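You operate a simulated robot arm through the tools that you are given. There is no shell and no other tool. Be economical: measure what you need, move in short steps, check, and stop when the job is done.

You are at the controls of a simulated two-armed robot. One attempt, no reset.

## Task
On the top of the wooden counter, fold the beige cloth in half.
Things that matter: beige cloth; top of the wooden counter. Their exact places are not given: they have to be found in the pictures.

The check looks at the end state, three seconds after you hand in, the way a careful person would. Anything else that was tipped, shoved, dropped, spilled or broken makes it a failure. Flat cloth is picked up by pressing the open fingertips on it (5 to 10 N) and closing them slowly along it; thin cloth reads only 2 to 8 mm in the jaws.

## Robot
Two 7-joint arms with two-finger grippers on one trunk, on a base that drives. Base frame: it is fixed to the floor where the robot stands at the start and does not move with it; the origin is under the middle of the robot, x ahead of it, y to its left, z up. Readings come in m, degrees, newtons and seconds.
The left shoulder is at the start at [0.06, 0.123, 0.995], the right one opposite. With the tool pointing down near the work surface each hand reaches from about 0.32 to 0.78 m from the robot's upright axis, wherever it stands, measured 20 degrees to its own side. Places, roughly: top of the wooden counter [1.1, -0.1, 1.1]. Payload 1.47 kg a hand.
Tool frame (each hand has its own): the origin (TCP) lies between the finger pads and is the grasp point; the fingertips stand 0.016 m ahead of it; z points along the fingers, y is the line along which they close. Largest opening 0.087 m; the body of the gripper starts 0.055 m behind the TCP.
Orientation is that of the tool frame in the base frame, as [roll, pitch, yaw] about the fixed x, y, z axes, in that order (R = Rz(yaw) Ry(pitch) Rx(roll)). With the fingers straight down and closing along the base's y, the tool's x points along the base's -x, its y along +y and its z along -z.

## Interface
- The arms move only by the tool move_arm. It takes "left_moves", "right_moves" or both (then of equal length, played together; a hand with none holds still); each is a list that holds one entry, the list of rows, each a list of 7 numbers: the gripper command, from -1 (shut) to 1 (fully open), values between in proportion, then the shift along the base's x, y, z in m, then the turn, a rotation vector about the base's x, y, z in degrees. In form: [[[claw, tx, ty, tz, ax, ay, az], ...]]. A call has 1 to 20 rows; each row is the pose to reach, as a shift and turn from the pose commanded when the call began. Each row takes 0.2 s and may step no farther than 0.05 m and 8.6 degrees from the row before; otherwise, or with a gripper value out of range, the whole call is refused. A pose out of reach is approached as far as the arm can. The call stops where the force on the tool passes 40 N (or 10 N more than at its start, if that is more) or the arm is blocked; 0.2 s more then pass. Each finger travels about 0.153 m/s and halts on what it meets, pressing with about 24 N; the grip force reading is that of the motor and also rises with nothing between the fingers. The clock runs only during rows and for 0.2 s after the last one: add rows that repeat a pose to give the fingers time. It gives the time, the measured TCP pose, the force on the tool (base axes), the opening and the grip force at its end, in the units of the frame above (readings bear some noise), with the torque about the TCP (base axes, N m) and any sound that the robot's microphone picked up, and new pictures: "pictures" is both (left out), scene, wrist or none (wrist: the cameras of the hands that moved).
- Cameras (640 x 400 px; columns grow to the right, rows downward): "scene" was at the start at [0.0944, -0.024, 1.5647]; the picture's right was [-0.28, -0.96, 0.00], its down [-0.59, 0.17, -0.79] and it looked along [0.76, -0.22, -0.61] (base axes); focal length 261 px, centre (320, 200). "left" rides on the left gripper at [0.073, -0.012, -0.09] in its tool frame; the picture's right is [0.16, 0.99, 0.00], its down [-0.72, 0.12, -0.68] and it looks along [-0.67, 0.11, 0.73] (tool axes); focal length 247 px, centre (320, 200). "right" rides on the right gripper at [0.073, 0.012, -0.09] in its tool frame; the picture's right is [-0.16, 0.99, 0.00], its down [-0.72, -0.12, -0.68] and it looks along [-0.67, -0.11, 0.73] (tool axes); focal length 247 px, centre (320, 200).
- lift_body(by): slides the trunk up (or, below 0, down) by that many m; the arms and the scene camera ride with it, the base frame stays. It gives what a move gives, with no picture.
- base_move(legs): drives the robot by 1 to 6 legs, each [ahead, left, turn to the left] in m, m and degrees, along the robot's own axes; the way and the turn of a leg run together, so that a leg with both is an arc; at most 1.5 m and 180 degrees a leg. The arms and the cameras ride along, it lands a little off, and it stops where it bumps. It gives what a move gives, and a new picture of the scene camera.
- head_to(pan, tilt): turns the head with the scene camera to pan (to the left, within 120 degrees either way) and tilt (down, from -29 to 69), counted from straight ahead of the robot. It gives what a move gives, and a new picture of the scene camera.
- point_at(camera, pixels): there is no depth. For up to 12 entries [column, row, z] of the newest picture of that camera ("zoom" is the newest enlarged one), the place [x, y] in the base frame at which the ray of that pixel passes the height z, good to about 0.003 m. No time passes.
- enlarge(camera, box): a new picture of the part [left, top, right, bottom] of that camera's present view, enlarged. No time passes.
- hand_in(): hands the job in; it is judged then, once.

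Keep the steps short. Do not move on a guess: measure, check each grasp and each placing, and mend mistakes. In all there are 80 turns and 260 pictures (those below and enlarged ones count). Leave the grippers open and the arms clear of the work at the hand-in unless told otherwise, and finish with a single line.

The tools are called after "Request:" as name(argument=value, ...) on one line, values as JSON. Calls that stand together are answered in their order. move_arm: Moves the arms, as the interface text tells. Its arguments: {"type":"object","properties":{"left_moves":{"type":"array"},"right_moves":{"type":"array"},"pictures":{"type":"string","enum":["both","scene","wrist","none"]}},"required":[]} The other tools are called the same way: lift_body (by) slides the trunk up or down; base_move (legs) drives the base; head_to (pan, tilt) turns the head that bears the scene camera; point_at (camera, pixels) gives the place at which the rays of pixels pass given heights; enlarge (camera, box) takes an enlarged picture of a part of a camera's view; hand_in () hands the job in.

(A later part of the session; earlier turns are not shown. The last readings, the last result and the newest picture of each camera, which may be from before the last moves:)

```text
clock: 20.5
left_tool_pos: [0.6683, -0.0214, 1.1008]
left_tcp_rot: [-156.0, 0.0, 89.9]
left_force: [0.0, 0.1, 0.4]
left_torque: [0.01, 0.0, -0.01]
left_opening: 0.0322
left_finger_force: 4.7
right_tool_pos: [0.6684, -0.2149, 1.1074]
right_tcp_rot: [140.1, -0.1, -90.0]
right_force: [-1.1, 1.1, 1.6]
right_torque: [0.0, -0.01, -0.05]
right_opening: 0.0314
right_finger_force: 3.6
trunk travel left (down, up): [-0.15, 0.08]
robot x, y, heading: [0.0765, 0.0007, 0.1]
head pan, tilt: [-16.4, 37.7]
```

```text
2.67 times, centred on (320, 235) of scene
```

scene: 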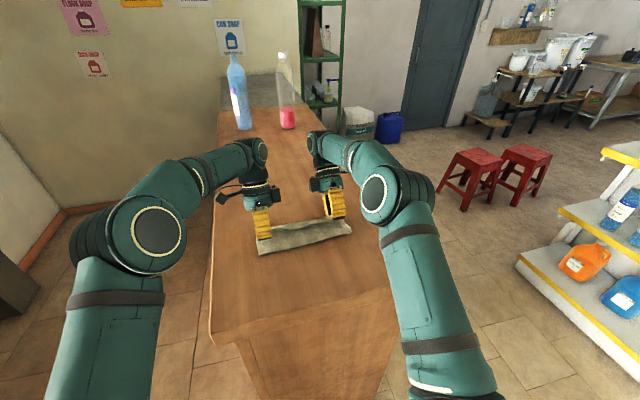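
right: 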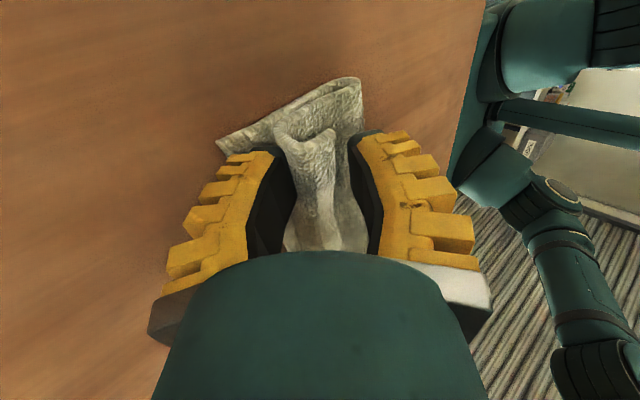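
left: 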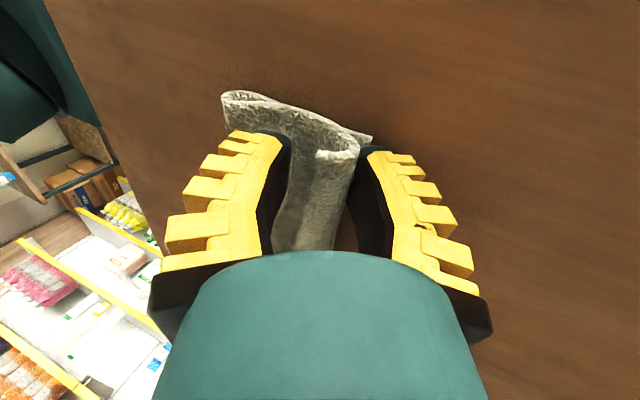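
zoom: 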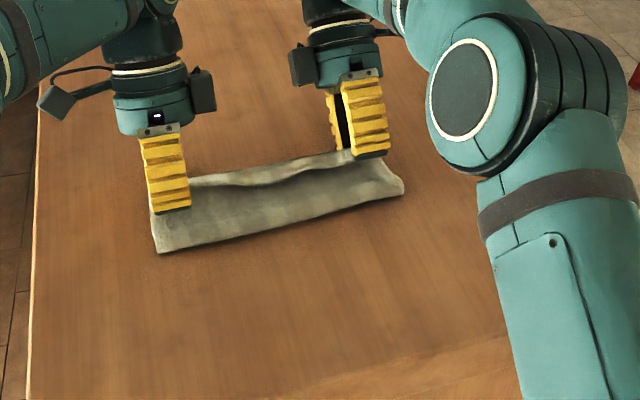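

Released, but the free edge looks curled back toward the fold. I'll withdraw along the fingers and look closely.

Request:
move_arm(left_moves=[[[-0.4, 0.008, 0, 0.018, 0, 0, 0], [-0.4, 0.016, 0, 0.036, 0, 0, 0], [-0.4, 0.02, 0, 0.06, 0, -8, 0], [-0.4, 0.02, 0, 0.09, 0, -16, 0], [-0.4, 0, 0.03, 0.12, 0, -24, 0], [-0.4, 0, 0.07, 0.12, 0, -24, 0]]], right_moves=[[[-0.4, 0.013, 0, 0.015, 0, 0, 0], [-0.4, 0.026, 0, 0.03, 0, 0, 0], [-0.4, 0.026, 0, 0.06, 0, -8, 0], [-0.4, 0.02, 0, 0.09, 0, -16, 0], [-0.4, 0, -0.03, 0.12, 0, -24, 0], [-0.4, 0, -0.07, 0.12, 0, -32, 0]]])

Request:
enlarge(camera="scene", box=[220, 190, 380, 290])

```text
clock: 21.9
left_tool_pos: [0.6697, 0.0459, 1.2183]
left_tcp_rot: [179.9, -0.1, 90.0]
left_force: [0.6, 0.2, 0.2]
left_torque: [0.01, 0.03, -0.01]
left_opening: 0.0322
left_finger_force: 3.9
right_tool_pos: [0.669, -0.2848, 1.2266]
right_tcp_rot: [172.0, 0.0, -90.0]
right_force: [0.1, -1.1, -0.1]
right_torque: [0.0, 0.01, -0.03]
right_opening: 0.0322
right_finger_force: 3.8
right hand out of reach, approached as far as the arm can: row 1, 2, 3
trunk travel left (down, up): [-0.15, 0.08]
robot x, y, heading: [0.0701, -0.0031, -0.1]
head pan, tilt: [-16.4, 37.7]
```

scene: 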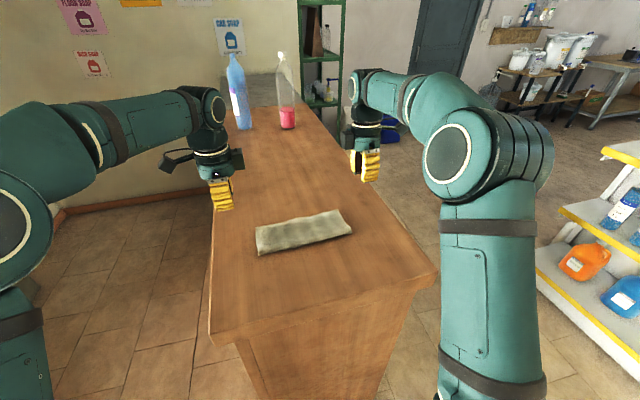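
right: 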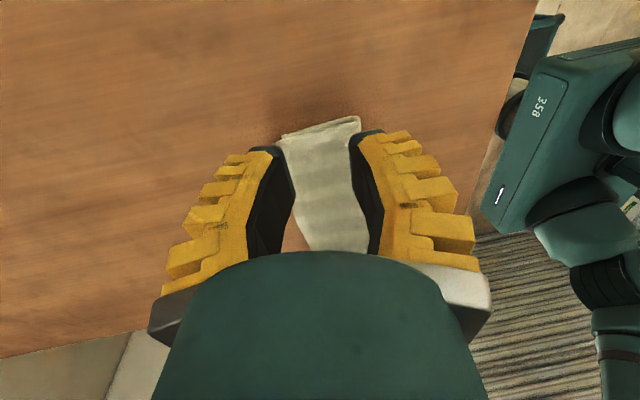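
left: 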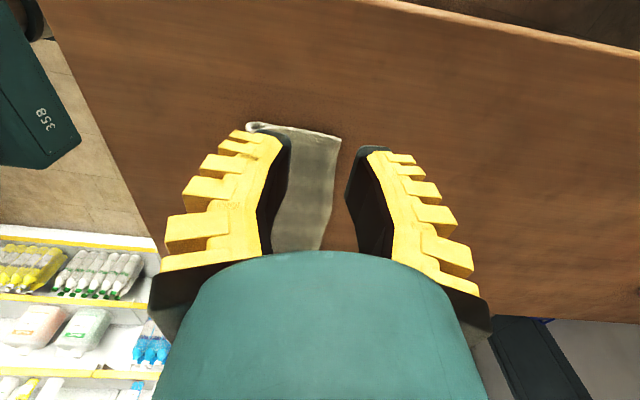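

```text
4.00 times, centred on (300, 240) of scene
```

zoom: 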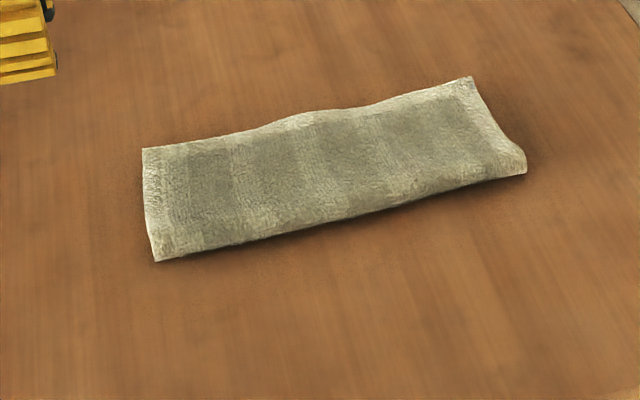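

The edge relaxed and lies flat, so the fold looks clean. I'll measure it and view it close up from the wrist cameras.

Request:
point_at(camera="zoom", pixels=[[143, 149, 1.08], [471, 77, 1.08], [526, 172, 1.085], [157, 261, 1.085], [340, 110, 1.08]])

Request:
enlarge(camera="left", box=[220, 100, 380, 200])

Request:
enlarge(camera="right", box=[240, 90, 400, 190])

```text
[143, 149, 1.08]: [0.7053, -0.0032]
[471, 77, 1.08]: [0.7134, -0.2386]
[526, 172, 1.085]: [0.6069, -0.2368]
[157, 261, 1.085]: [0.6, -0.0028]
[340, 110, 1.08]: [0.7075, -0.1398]
```

```text
4.00 times, centred on (300, 150) of left
```

zoom: 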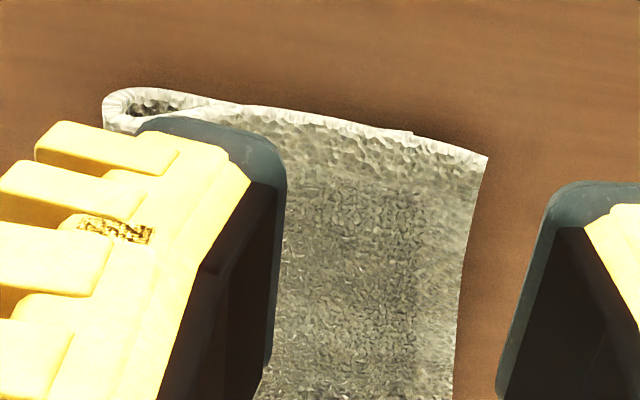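

```text
4.00 times, centred on (320, 140) of right
```

zoom: 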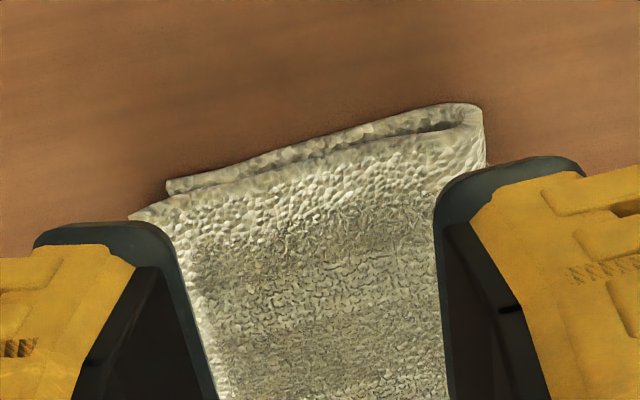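

The top layer seems to overhang the bottom one slightly. I'll measure by how much.

Request:
point_at(camera="left", pixels=[[342, 139, 1.08], [323, 133, 1.078], [246, 126, 1.08]])

Request:
point_at(camera="right", pixels=[[272, 144, 1.08], [281.7, 136, 1.078], [360, 117, 1.083]])

```text
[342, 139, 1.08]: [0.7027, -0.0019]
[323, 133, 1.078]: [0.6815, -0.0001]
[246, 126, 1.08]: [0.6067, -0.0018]
```

```text
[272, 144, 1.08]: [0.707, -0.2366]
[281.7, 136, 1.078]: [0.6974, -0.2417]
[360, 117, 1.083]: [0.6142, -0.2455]
```

The top layer overhangs the bottom by about 10 to 20 mm, with the top edge at x≈0.705 and the bottom at ≈0.685–0.695. I'd like to tidy this: pinch the overhanging top strip narrowly, lift a little and bring it back. First I'll bring both hands above the strip.

Request:
move_arm(left_moves=[[[-0.75, 0.01, -0.02, -0.02, 0, 0, 0], [-0.75, 0.024, -0.045, -0.05, 0, 0, 0], [-0.75, 0.024, -0.068, -0.08, 0, 0, 0], [-0.75, 0.024, -0.068, -0.105, 0, 0, 0], [-0.75, 0.024, -0.068, -0.113, 0, 0, 0], [-0.75, 0.024, -0.068, -0.113, 0, 0, 0]]], right_moves=[[[-0.75, 0.01, 0.02, -0.02, 0, -8, 0], [-0.75, 0.025, 0.045, -0.05, 0, -8, 0], [-0.75, 0.025, 0.069, -0.08, 0, -8, 0], [-0.75, 0.025, 0.069, -0.11, 0, -8, 0], [-0.75, 0.025, 0.069, -0.121, 0, -8, 0], [-0.75, 0.025, 0.069, -0.121, 0, -8, 0]]])

Request:
enlarge(camera="left", box=[160, 40, 480, 240])

Request:
enlarge(camera="right", box=[160, 40, 480, 240])

```text
clock: 23.3
left_tool_pos: [0.694, -0.019, 1.1051]
left_tcp_rot: [-179.9, 0.0, 90.0]
left_force: [0.6, 0.3, -0.2]
left_torque: [0.01, -0.01, 0.02]
left_opening: 0.0176
left_finger_force: 5.4
right_tool_pos: [0.6942, -0.2173, 1.1059]
right_tcp_rot: [180.0, 0.0, -90.0]
right_force: [-0.2, -0.1, -0.8]
right_torque: [0.0, 0.03, 0.0]
right_opening: 0.0175
right_finger_force: 5.3
trunk travel left (down, up): [-0.15, 0.08]
robot x, y, heading: [0.073, -0.0015, 0.0]
head pan, tilt: [-16.4, 37.7]
```

scene: 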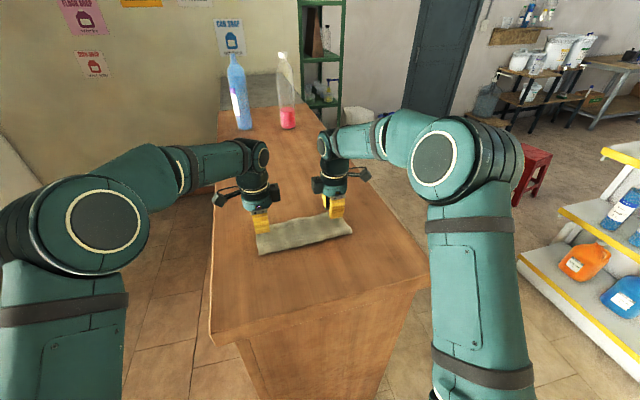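
right: 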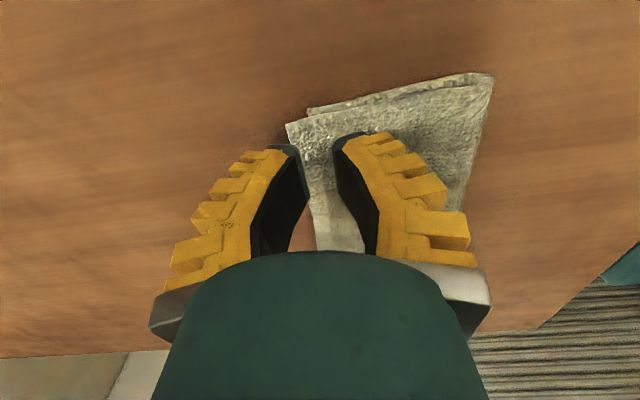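
left: 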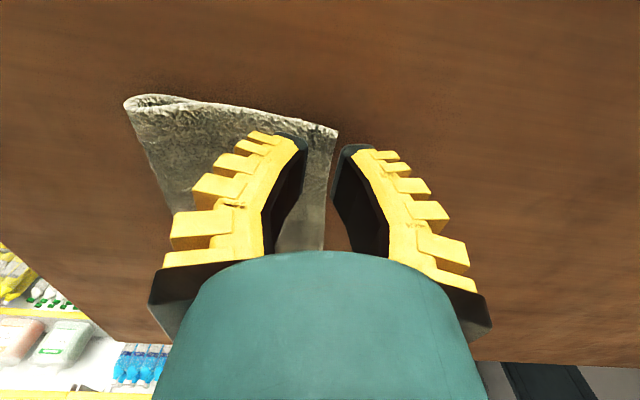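

```text
2.00 times, centred on (320, 140) of left
```

zoom: 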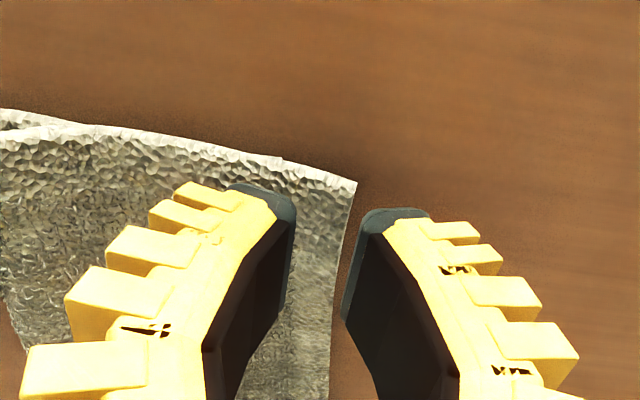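

```text
2.00 times, centred on (320, 140) of right
```

zoom: 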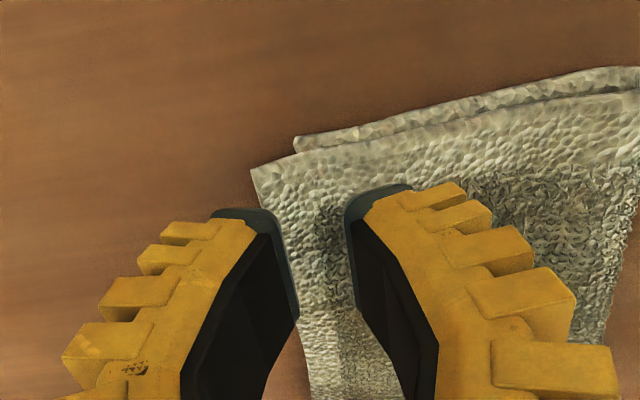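

Now a closer measurement of the layer corners, with the camera nearer.

Request:
point_at(camera="left", pixels=[[338.5, 131, 1.08], [301, 120, 1.078], [325, 240, 1.08]])

Request:
point_at(camera="right", pixels=[[285.5, 124, 1.08], [307, 108.5, 1.078], [316, 240, 1.08]])

```text
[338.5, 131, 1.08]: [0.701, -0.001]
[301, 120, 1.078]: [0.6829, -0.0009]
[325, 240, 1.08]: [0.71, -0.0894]
```

```text
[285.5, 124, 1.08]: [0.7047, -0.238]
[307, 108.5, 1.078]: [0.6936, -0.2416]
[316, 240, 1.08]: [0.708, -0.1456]
```

Left overhang is 18 mm and right 11 mm. I'll shift the left hand to x=0.690 and the right to 0.696, narrow the jaws to about 10 mm, and press down.

Request:
move_arm(left_moves=[[[-0.9, -0.004, -0.003, -0.004, 0, 0, 0], [-0.9, -0.004, -0.003, -0.008, 0, 0, 0], [-0.9, -0.004, -0.003, -0.011, 0, 0, 0], [-0.9, -0.004, -0.003, -0.013, 0, 0, 0], [-0.9, -0.004, -0.003, -0.015, 0, 0, 0], [-0.9, -0.004, -0.003, -0.016, 0, 0, 0]]], right_moves=[[[-0.9, 0.002, 0.001, -0.004, 0, 0, 0], [-0.9, 0.002, 0.001, -0.008, 0, 0, 0], [-0.9, 0.002, 0.001, -0.011, 0, 0, 0], [-0.9, 0.002, 0.001, -0.013, 0, 0, 0], [-0.9, 0.002, 0.001, -0.015, 0, 0, 0], [-0.9, 0.002, 0.001, -0.016, 0, 0, 0]]])

Request:
enlarge(camera="left", box=[160, 40, 480, 240])

Request:
enlarge(camera="right", box=[160, 40, 480, 240])

```text
clock: 24.7
left_tool_pos: [0.688, -0.0218, 1.0905]
left_tcp_rot: [-180.0, 0.0, 90.0]
left_force: [1.3, 0.2, 3.2]
left_torque: [0.01, 0.04, 0.04]
left_opening: 0.0083
left_finger_force: 4.6
right_tool_pos: [0.6952, -0.215, 1.0902]
right_tcp_rot: [180.0, -0.1, -90.0]
right_force: [2.5, 0.9, 4.5]
right_torque: [-0.01, 0.1, 0.0]
right_opening: 0.0087
right_finger_force: 4.6
trunk travel left (down, up): [-0.15, 0.08]
robot x, y, heading: [0.0764, -0.0019, 0.1]
head pan, tilt: [-16.4, 37.7]
```

scene: 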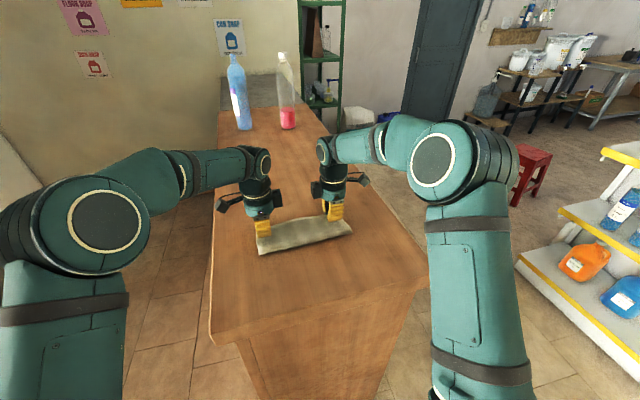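
right: 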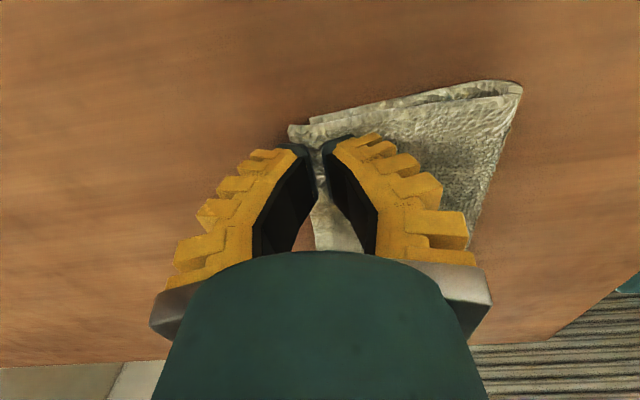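
left: 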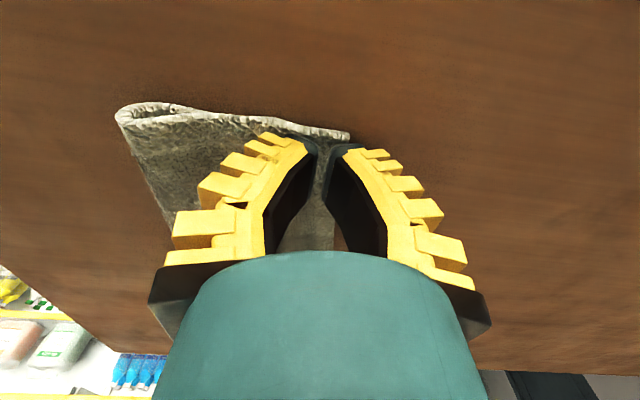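

```text
2.00 times, centred on (320, 140) of left
```

zoom: 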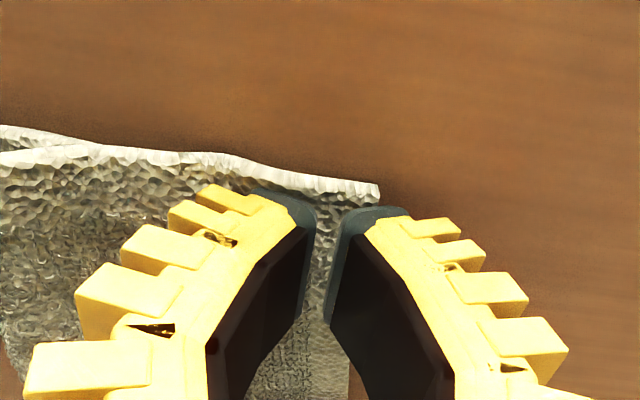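

```text
2.00 times, centred on (320, 140) of right
```

zoom: 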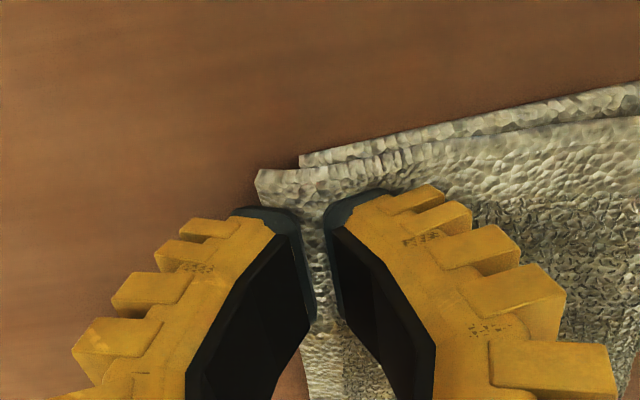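

Both far fingers rest on the overhang strip. I'll press slightly more and close slowly.

Request:
move_arm(left_moves=[[[-0.9, 0, 0, -0.002, 0, 0, 0], [-0.92, 0, 0, -0.002, 0, 0, 0], [-0.95, 0, 0, -0.002, 0, 0, 0], [-0.98, 0, 0, -0.002, 0, 0, 0], [-1, 0, 0, -0.002, 0, 0, 0], [-1, 0, 0, -0.002, 0, 0, 0], [-1, 0, 0, -0.002, 0, 0, 0], [-1, 0, 0, 0.002, 0, 0, 0], [-1, 0, 0, 0.006, 0, 0, 0], [-1, 0, 0, 0.01, 0, 0, 0]]], right_moves=[[[-0.9, 0, 0, -0.002, 0, 0, 0], [-0.92, 0, 0, -0.002, 0, 0, 0], [-0.95, 0, 0, -0.002, 0, 0, 0], [-0.98, 0, 0, -0.002, 0, 0, 0], [-1, 0, 0, -0.002, 0, 0, 0], [-1, 0, 0, -0.002, 0, 0, 0], [-1, 0, 0, -0.002, 0, 0, 0], [-1, 0, 0, 0.002, 0, 0, 0], [-1, 0, 0, 0.006, 0, 0, 0], [-1, 0, 0, 0.01, 0, 0, 0]]])

Request:
enlarge(camera="left", box=[160, 40, 480, 240])

Request:
enlarge(camera="right", box=[160, 40, 480, 240])

```text
clock: 26.9
left_tool_pos: [0.6887, -0.0223, 1.0992]
left_tcp_rot: [-179.9, 0.0, 90.1]
left_force: [0.4, -0.1, 0.1]
left_torque: [-0.03, 0.0, -0.01]
left_opening: 0.0
left_finger_force: 24.1
right_tool_pos: [0.6949, -0.2161, 1.0997]
right_tcp_rot: [-180.0, -0.1, -90.1]
right_force: [-0.7, -0.6, -0.8]
right_torque: [0.01, -0.02, 0.01]
right_opening: 0.0
right_finger_force: 24.1
trunk travel left (down, up): [-0.15, 0.08]
robot x, y, heading: [0.0766, 0.0014, 0.3]
head pan, tilt: [-16.4, 37.7]
```

scene: 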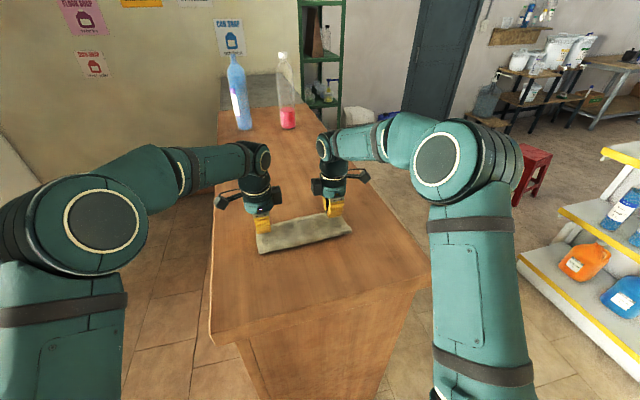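
right: 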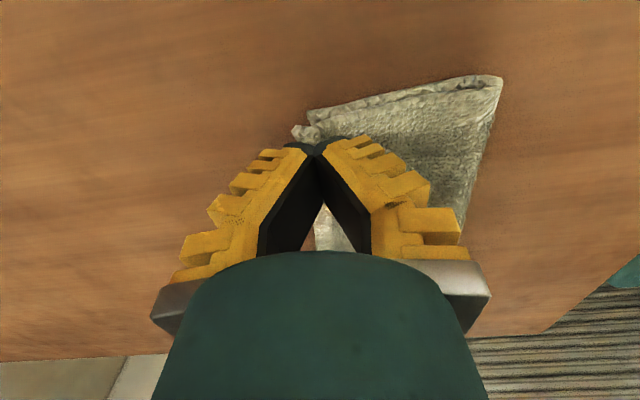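
left: 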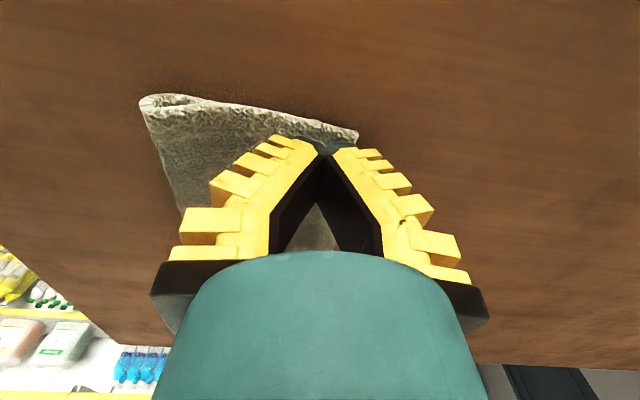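

```text
2.00 times, centred on (320, 140) of left
```

zoom: 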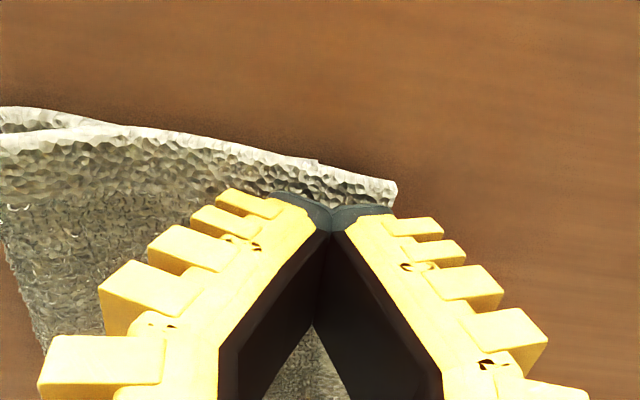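

```text
2.00 times, centred on (320, 140) of right
```

zoom: 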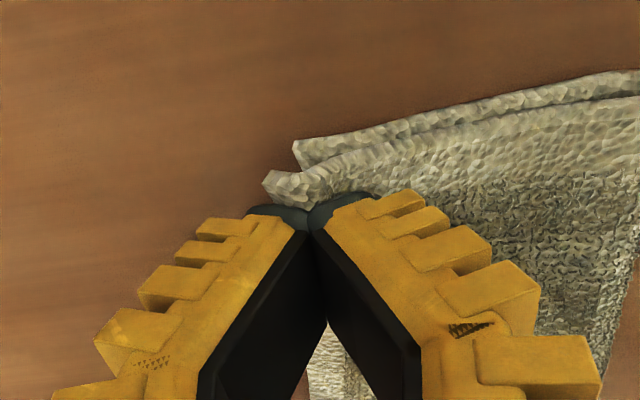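

The right hand appears to hold a small pucker, but the left slipped off. I'll try dragging with the left: press the closed tips on the overhang strip at x≈0.699 and drag back. The right hand lifts slightly so I can check its grip.

Request:
move_arm(left_moves=[[[-1, 0.005, 0, 0, 0, 0, 0], [-1, 0.01, 0, 0, 0, 0, 0], [-1, 0.01, 0, -0.005, 0, 0, 0], [-1, 0.01, 0, -0.009, 0, 0, 0], [-1, 0.01, 0, -0.011, 0, 0, 0], [-1, 0.01, 0, -0.012, 0, 0, 0]]], right_moves=[[[-1, 0, 0, 0.002, 0, 0, 0], [-1, 0, 0, 0.004, 0, 0, 0], [-1, 0, 0, 0.006, 0, 0, 0], [-1, 0, 0, 0.008, 0, 0, 0], [-1, 0, 0, 0.01, 0, 0, 0], [-1, 0, 0, 0.01, 0, 0, 0]]])

Request:
enlarge(camera="left", box=[160, 40, 480, 240])

Request:
enlarge(camera="right", box=[160, 40, 480, 240])

```text
clock: 28.3
left_tool_pos: [0.6989, -0.0227, 1.0894]
left_tcp_rot: [-179.9, 0.0, 90.1]
left_force: [-0.4, -1.8, 4.9]
left_torque: [-0.01, 0.08, 0.02]
left_opening: 0.0
left_finger_force: 23.9
right_tool_pos: [0.6962, -0.2164, 1.11]
right_tcp_rot: [179.9, 0.0, -90.0]
right_force: [-0.2, 0.9, 0.6]
right_torque: [-0.01, 0.0, 0.0]
right_opening: 0.0
right_finger_force: 24.3
trunk travel left (down, up): [-0.15, 0.08]
robot x, y, heading: [0.0713, -0.0005, 0.3]
head pan, tilt: [-16.4, 37.7]
```

scene: 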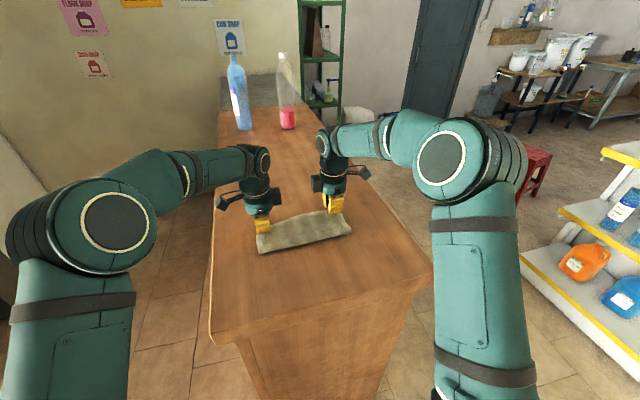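
right: 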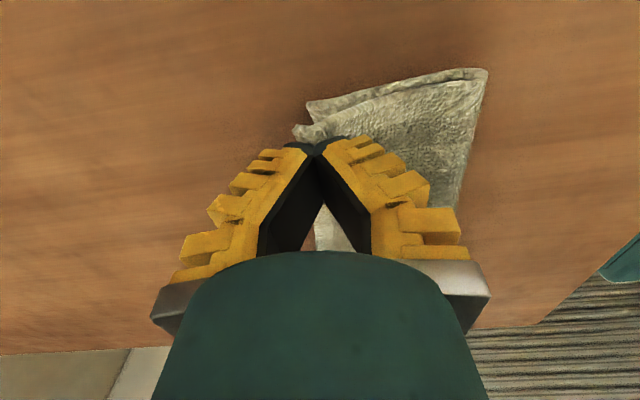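
left: 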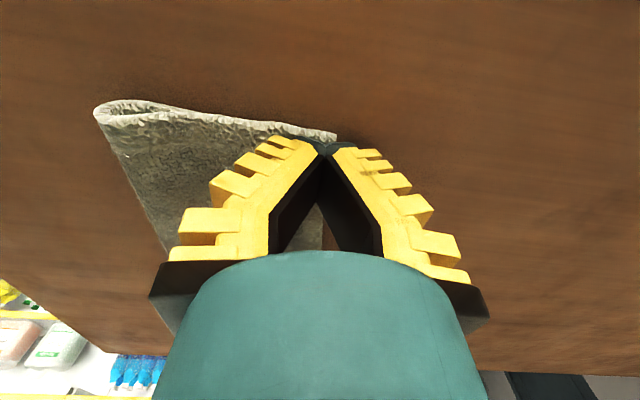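

```text
2.00 times, centred on (320, 140) of left
```

zoom: 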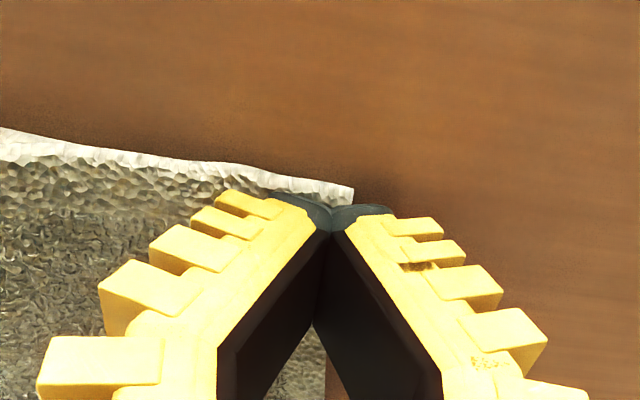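

```text
2.00 times, centred on (320, 140) of right
```

zoom: 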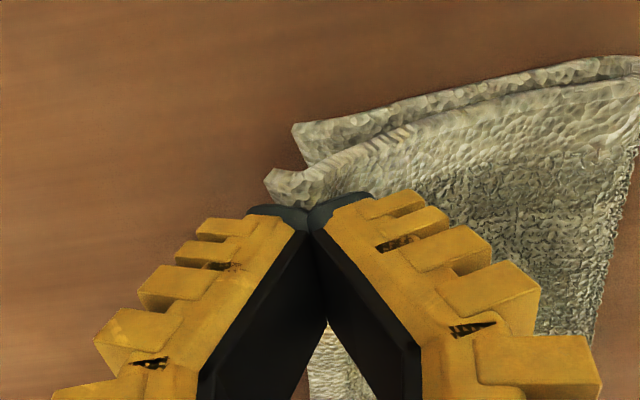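

The right hand has the top layer alone. Now I'll drag the left back 15 mm while pressed, and carry the right back 11 mm and lower it.

Request:
move_arm(left_moves=[[[-1, 0, 0, -0.001, 0, 0, 0], [-1, -0.003, 0, -0.001, 0, 0, 0], [-1, -0.006, 0, -0.001, 0, 0, 0], [-1, -0.009, 0, -0.001, 0, 0, 0], [-1, -0.012, 0, -0.001, 0, 0, 0], [-1, -0.015, 0, -0.001, 0, 0, 0], [-1, -0.015, 0, -0.001, 0, 0, 0]]], right_moves=[[[-1, -0.002, 0, 0, 0, 0, 0], [-1, -0.005, 0, 0, 0, 0, 0], [-1, -0.008, 0, -0.003, 0, 0, 0], [-1, -0.011, 0, -0.006, 0, 0, 0], [-1, -0.012, 0, -0.01, 0, 0, 0], [-1, -0.012, 0, -0.014, 0, 0, 0], [-1, -0.012, 0, -0.014, 0, 0, 0]]])

Request:
enlarge(camera="left", box=[80, 60, 400, 260])

Request:
enlarge(camera="scene", box=[220, 190, 380, 290])

```text
clock: 29.9
left_tool_pos: [0.6833, -0.0214, 1.0875]
left_tcp_rot: [-180.0, 0.0, 90.0]
left_force: [3.7, 0.0, 12.3]
left_torque: [0.03, 0.17, 0.01]
left_opening: 0.0001
left_finger_force: 24.1
right_tool_pos: [0.6841, -0.2142, 1.0959]
right_tcp_rot: [-180.0, -0.1, -90.1]
right_force: [0.0, -0.8, 0.1]
right_torque: [-0.02, 0.03, -0.02]
right_opening: 0.0
right_finger_force: 24.2
trunk travel left (down, up): [-0.15, 0.08]
robot x, y, heading: [0.0724, 0.0003, -0.1]
head pan, tilt: [-16.4, 37.7]
```

scene: 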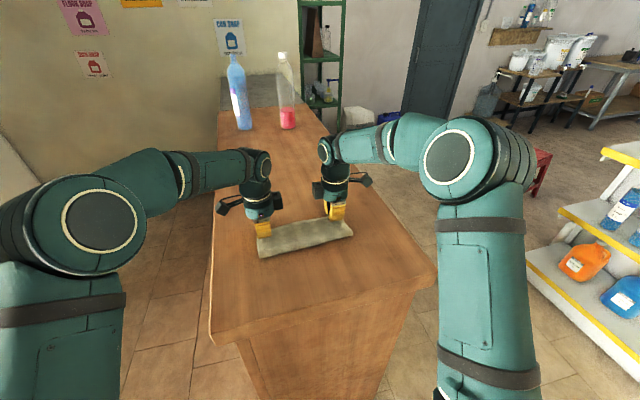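
right: 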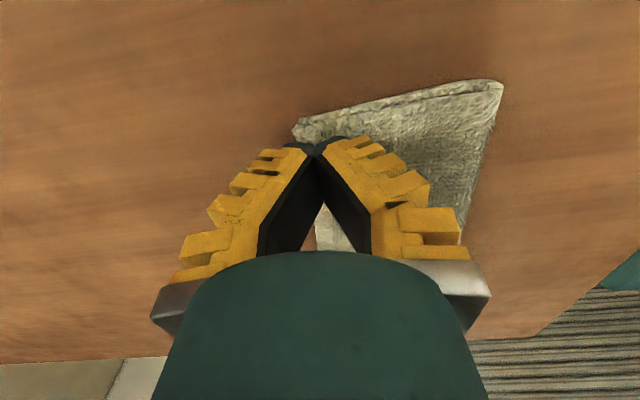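
left: 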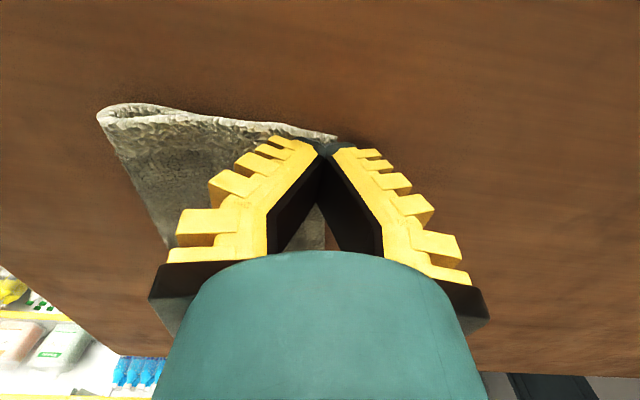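

```text
2.00 times, centred on (240, 160) of left
```

zoom: 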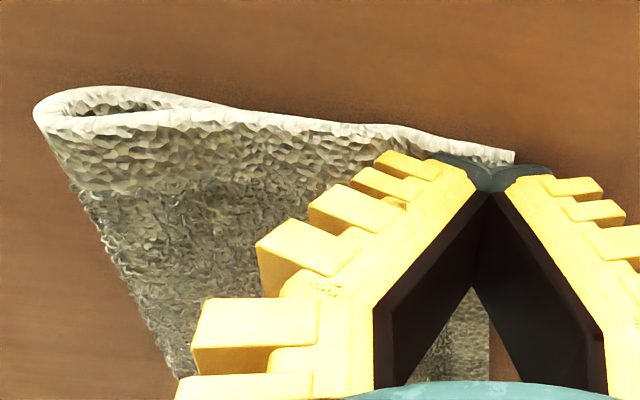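

```text
4.00 times, centred on (300, 240) of scene
```

zoom: 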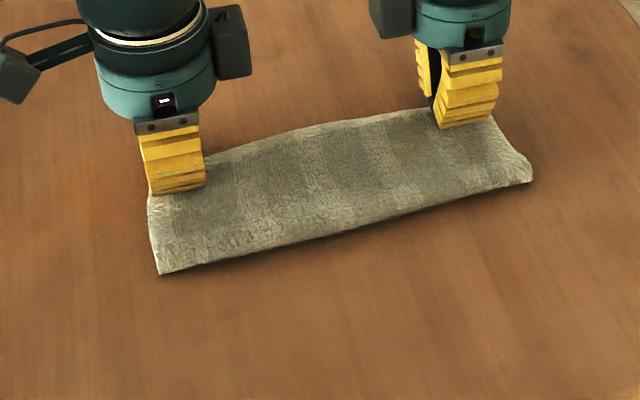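

The left side followed the finger. I'll open the right hand gently, then raise both straight up and re-measure.

Request:
move_arm(left_moves=[[[-1, 0, 0, 0, 0, 0, 0], [-1, 0, 0, 0, 0, 0, 0], [-1, 0, 0, 0.01, 0, 0, 0], [-1, 0, 0, 0.03, 0, 0, 0], [-1, 0, 0.02, 0.06, 0, 0, 0], [-1, 0, 0.06, 0.09, 0, 0, 0], [-0.4, -0.02, 0.1, 0.12, 0, 0, 0]]], right_moves=[[[-0.85, 0, 0, -0.003, 0, 0, 0], [-0.7, 0, 0, -0.001, 0, 0, 0], [-0.6, 0, 0, 0.002, 0, 0, 0], [-0.6, 0, 0, 0.02, 0, 0, 0], [-0.5, 0, -0.02, 0.05, 0, 0, 0], [-0.4, 0, -0.06, 0.09, 0, 0, 0], [-0.4, -0.02, -0.1, 0.12, 0, 0, 0]]])

Request:
enlarge(camera="left", box=[180, 90, 380, 215])

Request:
enlarge(camera="right", box=[260, 90, 460, 215])

Request:
enlarge(camera="scene", box=[220, 190, 380, 290])

```text
refused: row 6 steps farther than a row can; nothing moved
```

```text
3.20 times, centred on (280, 152) of left
```

zoom: 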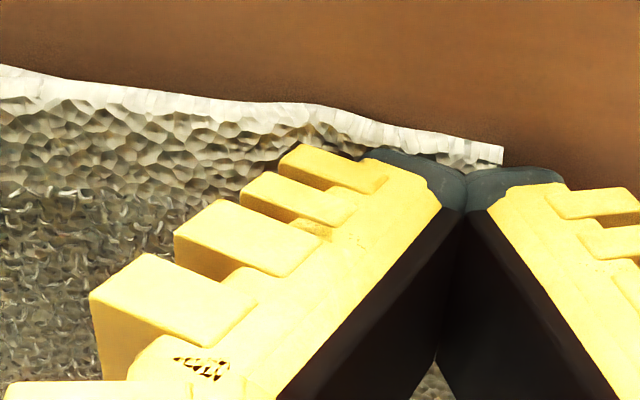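

```text
3.20 times, centred on (360, 152) of right
```

zoom: 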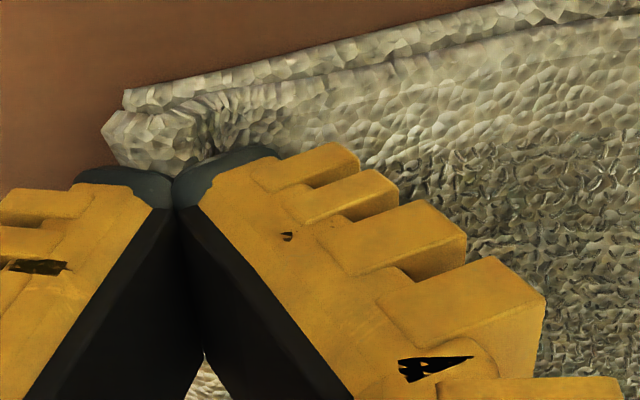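

```text
4.00 times, centred on (300, 240) of scene
```

zoom: 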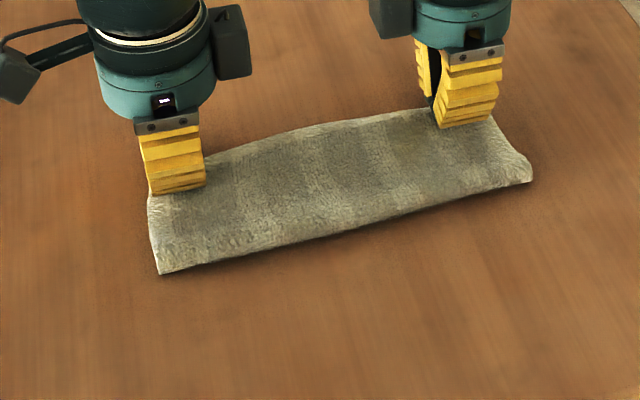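

A row was too long, so I'll repeat with shorter steps.

Request:
move_arm(left_moves=[[[-1, 0, 0, 0, 0, 0, 0], [-1, 0, 0, 0, 0, 0, 0], [-1, 0, 0, 0.01, 0, 0, 0], [-1, 0, 0, 0.03, 0, 0, 0], [-1, 0, 0.02, 0.06, 0, 0, 0], [-1, 0, 0.045, 0.09, 0, 0, 0], [-0.4, -0.01, 0.07, 0.12, 0, 0, 0]]], right_moves=[[[-0.85, 0, 0, -0.003, 0, 0, 0], [-0.7, 0, 0, -0.001, 0, 0, 0], [-0.6, 0, 0, 0.002, 0, 0, 0], [-0.6, 0, 0, 0.02, 0, 0, 0], [-0.5, 0, -0.02, 0.05, 0, 0, 0], [-0.4, 0, -0.045, 0.08, 0, 0, 0], [-0.4, -0.01, -0.07, 0.11, 0, 0, 0]]])

Request:
enlarge(camera="left", box=[180, 90, 380, 215])

Request:
enlarge(camera="right", box=[260, 90, 460, 215])

Request:
enlarge(camera="scene", box=[220, 190, 380, 290])

```text
clock: 31.5
left_tool_pos: [0.6725, 0.0485, 1.2072]
left_tcp_rot: [180.0, 0.1, 90.0]
left_force: [0.2, -0.6, -0.4]
left_torque: [-0.01, -0.03, 0.04]
left_opening: 0.0324
left_finger_force: 4.4
right_tool_pos: [0.6715, -0.2852, 1.2087]
right_tcp_rot: [-179.9, 0.0, -90.0]
right_force: [0.2, -0.2, -0.1]
right_torque: [-0.02, -0.04, 0.0]
right_opening: 0.0322
right_finger_force: 4.6
trunk travel left (down, up): [-0.15, 0.08]
robot x, y, heading: [0.0736, 0.0015, -0.1]
head pan, tilt: [-16.4, 37.7]
```

scene: 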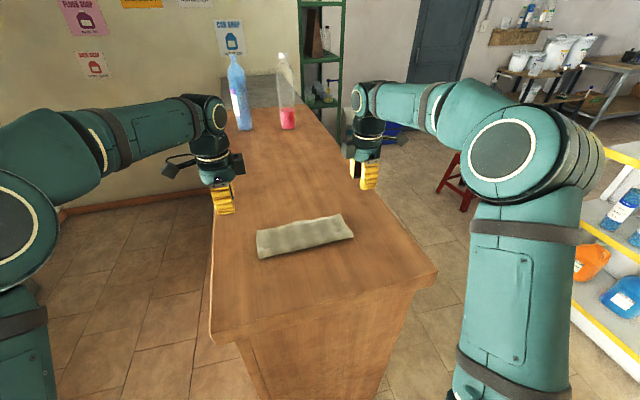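
right: 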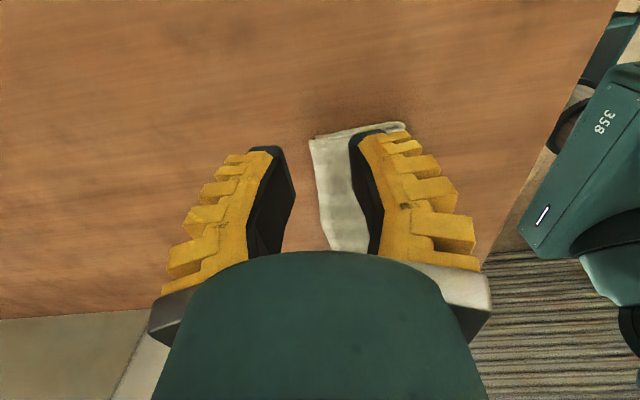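
left: 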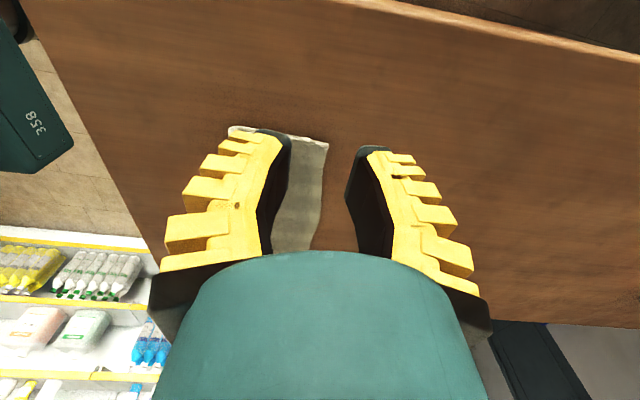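

```text
3.20 times, centred on (280, 152) of left
```

zoom: 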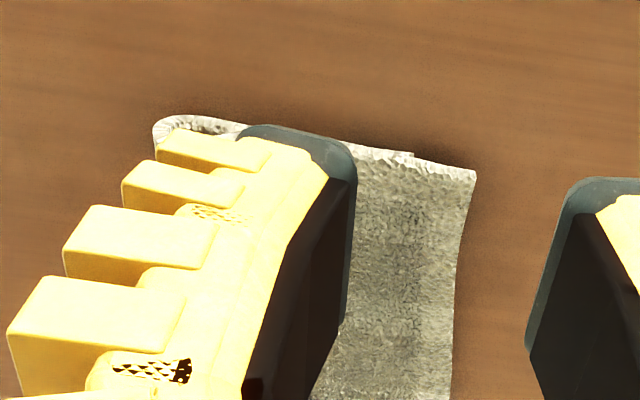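

```text
3.20 times, centred on (360, 152) of right
```

zoom: 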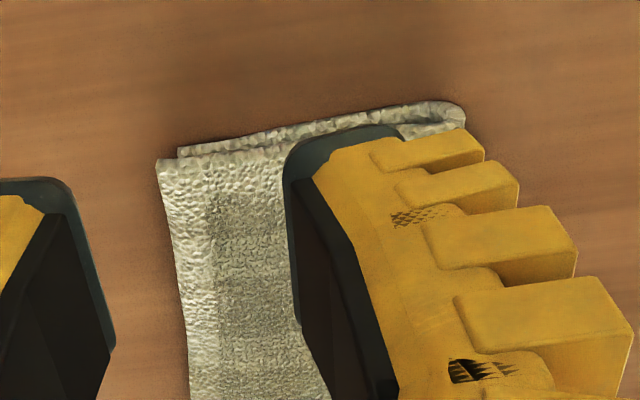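

```text
4.00 times, centred on (300, 240) of scene
```

zoom: 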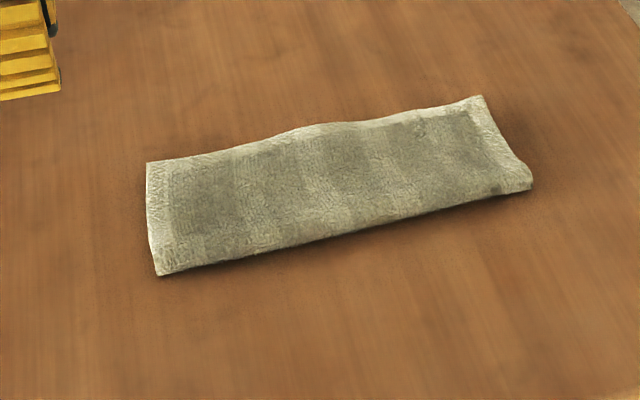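

The right side is now aligned within a few mm. On the left, both layers moved together. I'll measure it.

Request:
point_at(camera="left", pixels=[[328.5, 142.5, 1.08], [309, 137.5, 1.078], [229, 131, 1.083], [321, 215, 1.08]])

Request:
point_at(camera="right", pixels=[[309.5, 140, 1.08], [316, 136, 1.078], [404, 124, 1.083]])

Request:
point_at(camera="zoom", pixels=[[147, 163, 1.08], [481, 95, 1.08], [532, 186, 1.085], [158, 275, 1.083], [320, 125, 1.082]])

```text
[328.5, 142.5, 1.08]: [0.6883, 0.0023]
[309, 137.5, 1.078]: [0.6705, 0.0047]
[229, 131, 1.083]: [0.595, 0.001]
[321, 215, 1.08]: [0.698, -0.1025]
```

```text
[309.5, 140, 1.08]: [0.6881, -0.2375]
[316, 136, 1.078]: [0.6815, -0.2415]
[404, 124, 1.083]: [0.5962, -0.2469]
```

```text
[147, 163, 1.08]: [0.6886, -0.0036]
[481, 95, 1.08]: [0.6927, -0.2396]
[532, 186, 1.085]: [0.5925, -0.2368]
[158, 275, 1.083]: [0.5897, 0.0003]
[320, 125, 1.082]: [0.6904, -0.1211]
```

The left corner still overhangs 18 mm (0.6705 to 0.688), while the right is 6 mm. I'll redo the narrow pinch on the left only, centred at x=0.675 with a slightly wider jaw.

Request:
move_arm(left_moves=[[[-0.82, 0.002, -0.03, -0.03, 0, 0, 0], [-0.82, 0.0025, -0.055, -0.06, 0, 0, 0], [-0.82, 0.0025, -0.067, -0.09, 0, 0, 0], [-0.82, 0.0025, -0.067, -0.106, 0, 0, 0], [-0.82, 0.0025, -0.067, -0.112, 0, 0, 0], [-0.82, 0.0025, -0.067, -0.115, 0, 0, 0], [-0.82, 0.0025, -0.067, -0.117, 0, 0, 0], [-0.82, 0.0025, -0.067, -0.118, 0, 0, 0]]], pictures="none")

Request:
enlarge(camera="left", box=[160, 60, 480, 260])

```text
clock: 33.3
left_tool_pos: [0.6768, -0.0189, 1.0893]
left_tcp_rot: [-180.0, 0.0, 90.0]
left_force: [-1.9, -0.1, 5.8]
left_torque: [-0.02, 0.08, -0.02]
left_opening: 0.0093
left_finger_force: 7.6
right_tool_pos: [0.6727, -0.2863, 1.206]
right_tcp_rot: [179.9, 0.0, -89.9]
right_force: [0.7, -0.1, 0.2]
right_torque: [0.02, 0.02, 0.02]
right_opening: 0.0323
right_finger_force: 4.1
trunk travel left (down, up): [-0.15, 0.08]
robot x, y, heading: [0.0738, 0.0024, 0.2]
head pan, tilt: [-16.4, 37.7]
```

```text
2.00 times, centred on (320, 160) of left
```

zoom: 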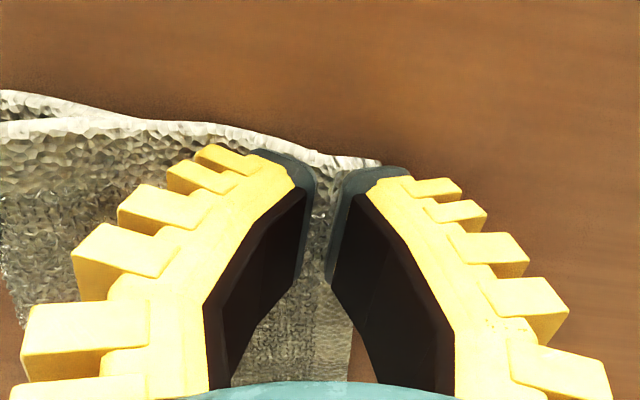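

Well placed. I'll widen a little, press to about 9 N, and close slowly.

Request:
move_arm(left_moves=[[[-0.72, -0.002, 0, 0, 0, 0, 0], [-0.72, -0.002, 0, -0.002, 0, 0, 0], [-0.76, -0.002, 0, -0.002, 0, 0, 0], [-0.8, -0.002, 0, -0.002, 0, 0, 0], [-0.84, -0.002, 0, -0.002, 0, 0, 0], [-0.88, -0.002, 0, -0.002, 0, 0, 0], [-0.92, -0.002, 0, -0.002, 0, 0, 0], [-0.96, -0.002, 0, -0.002, 0, 0, 0], [-1, -0.002, 0, -0.002, 0, 0, 0], [-1, -0.002, 0, -0.002, 0, 0, 0], [-1, -0.002, 0, -0.002, 0, 0, 0], [-1, -0.002, 0, 0.002, 0, 0, 0], [-1, -0.002, 0, 0.007, 0, 0, 0], [-1, -0.002, 0, 0.012, 0, 0, 0]]], pictures="none")

Request:
enlarge(camera="left", box=[160, 60, 480, 260])

```text
clock: 36.3
left_tool_pos: [0.6735, -0.0196, 1.0999]
left_tcp_rot: [-179.9, 0.0, 90.0]
left_force: [-0.5, 0.2, 0.0]
left_torque: [0.0, -0.01, -0.02]
left_opening: 0.0
left_finger_force: 23.9
right_tool_pos: [0.674, -0.2857, 1.2051]
right_tcp_rot: [180.0, 0.0, -90.0]
right_force: [0.5, 0.6, -0.5]
right_torque: [-0.02, 0.01, -0.03]
right_opening: 0.0322
right_finger_force: 4.2
trunk travel left (down, up): [-0.15, 0.08]
robot x, y, heading: [0.0735, -0.0001, -0.0]
head pan, tilt: [-16.4, 37.7]
```

```text
2.00 times, centred on (320, 160) of left
```

zoom: 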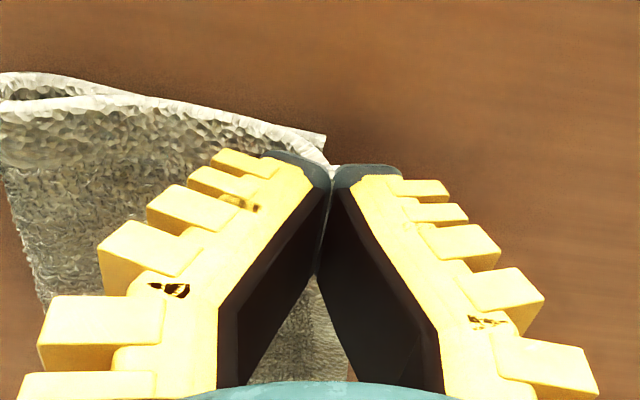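

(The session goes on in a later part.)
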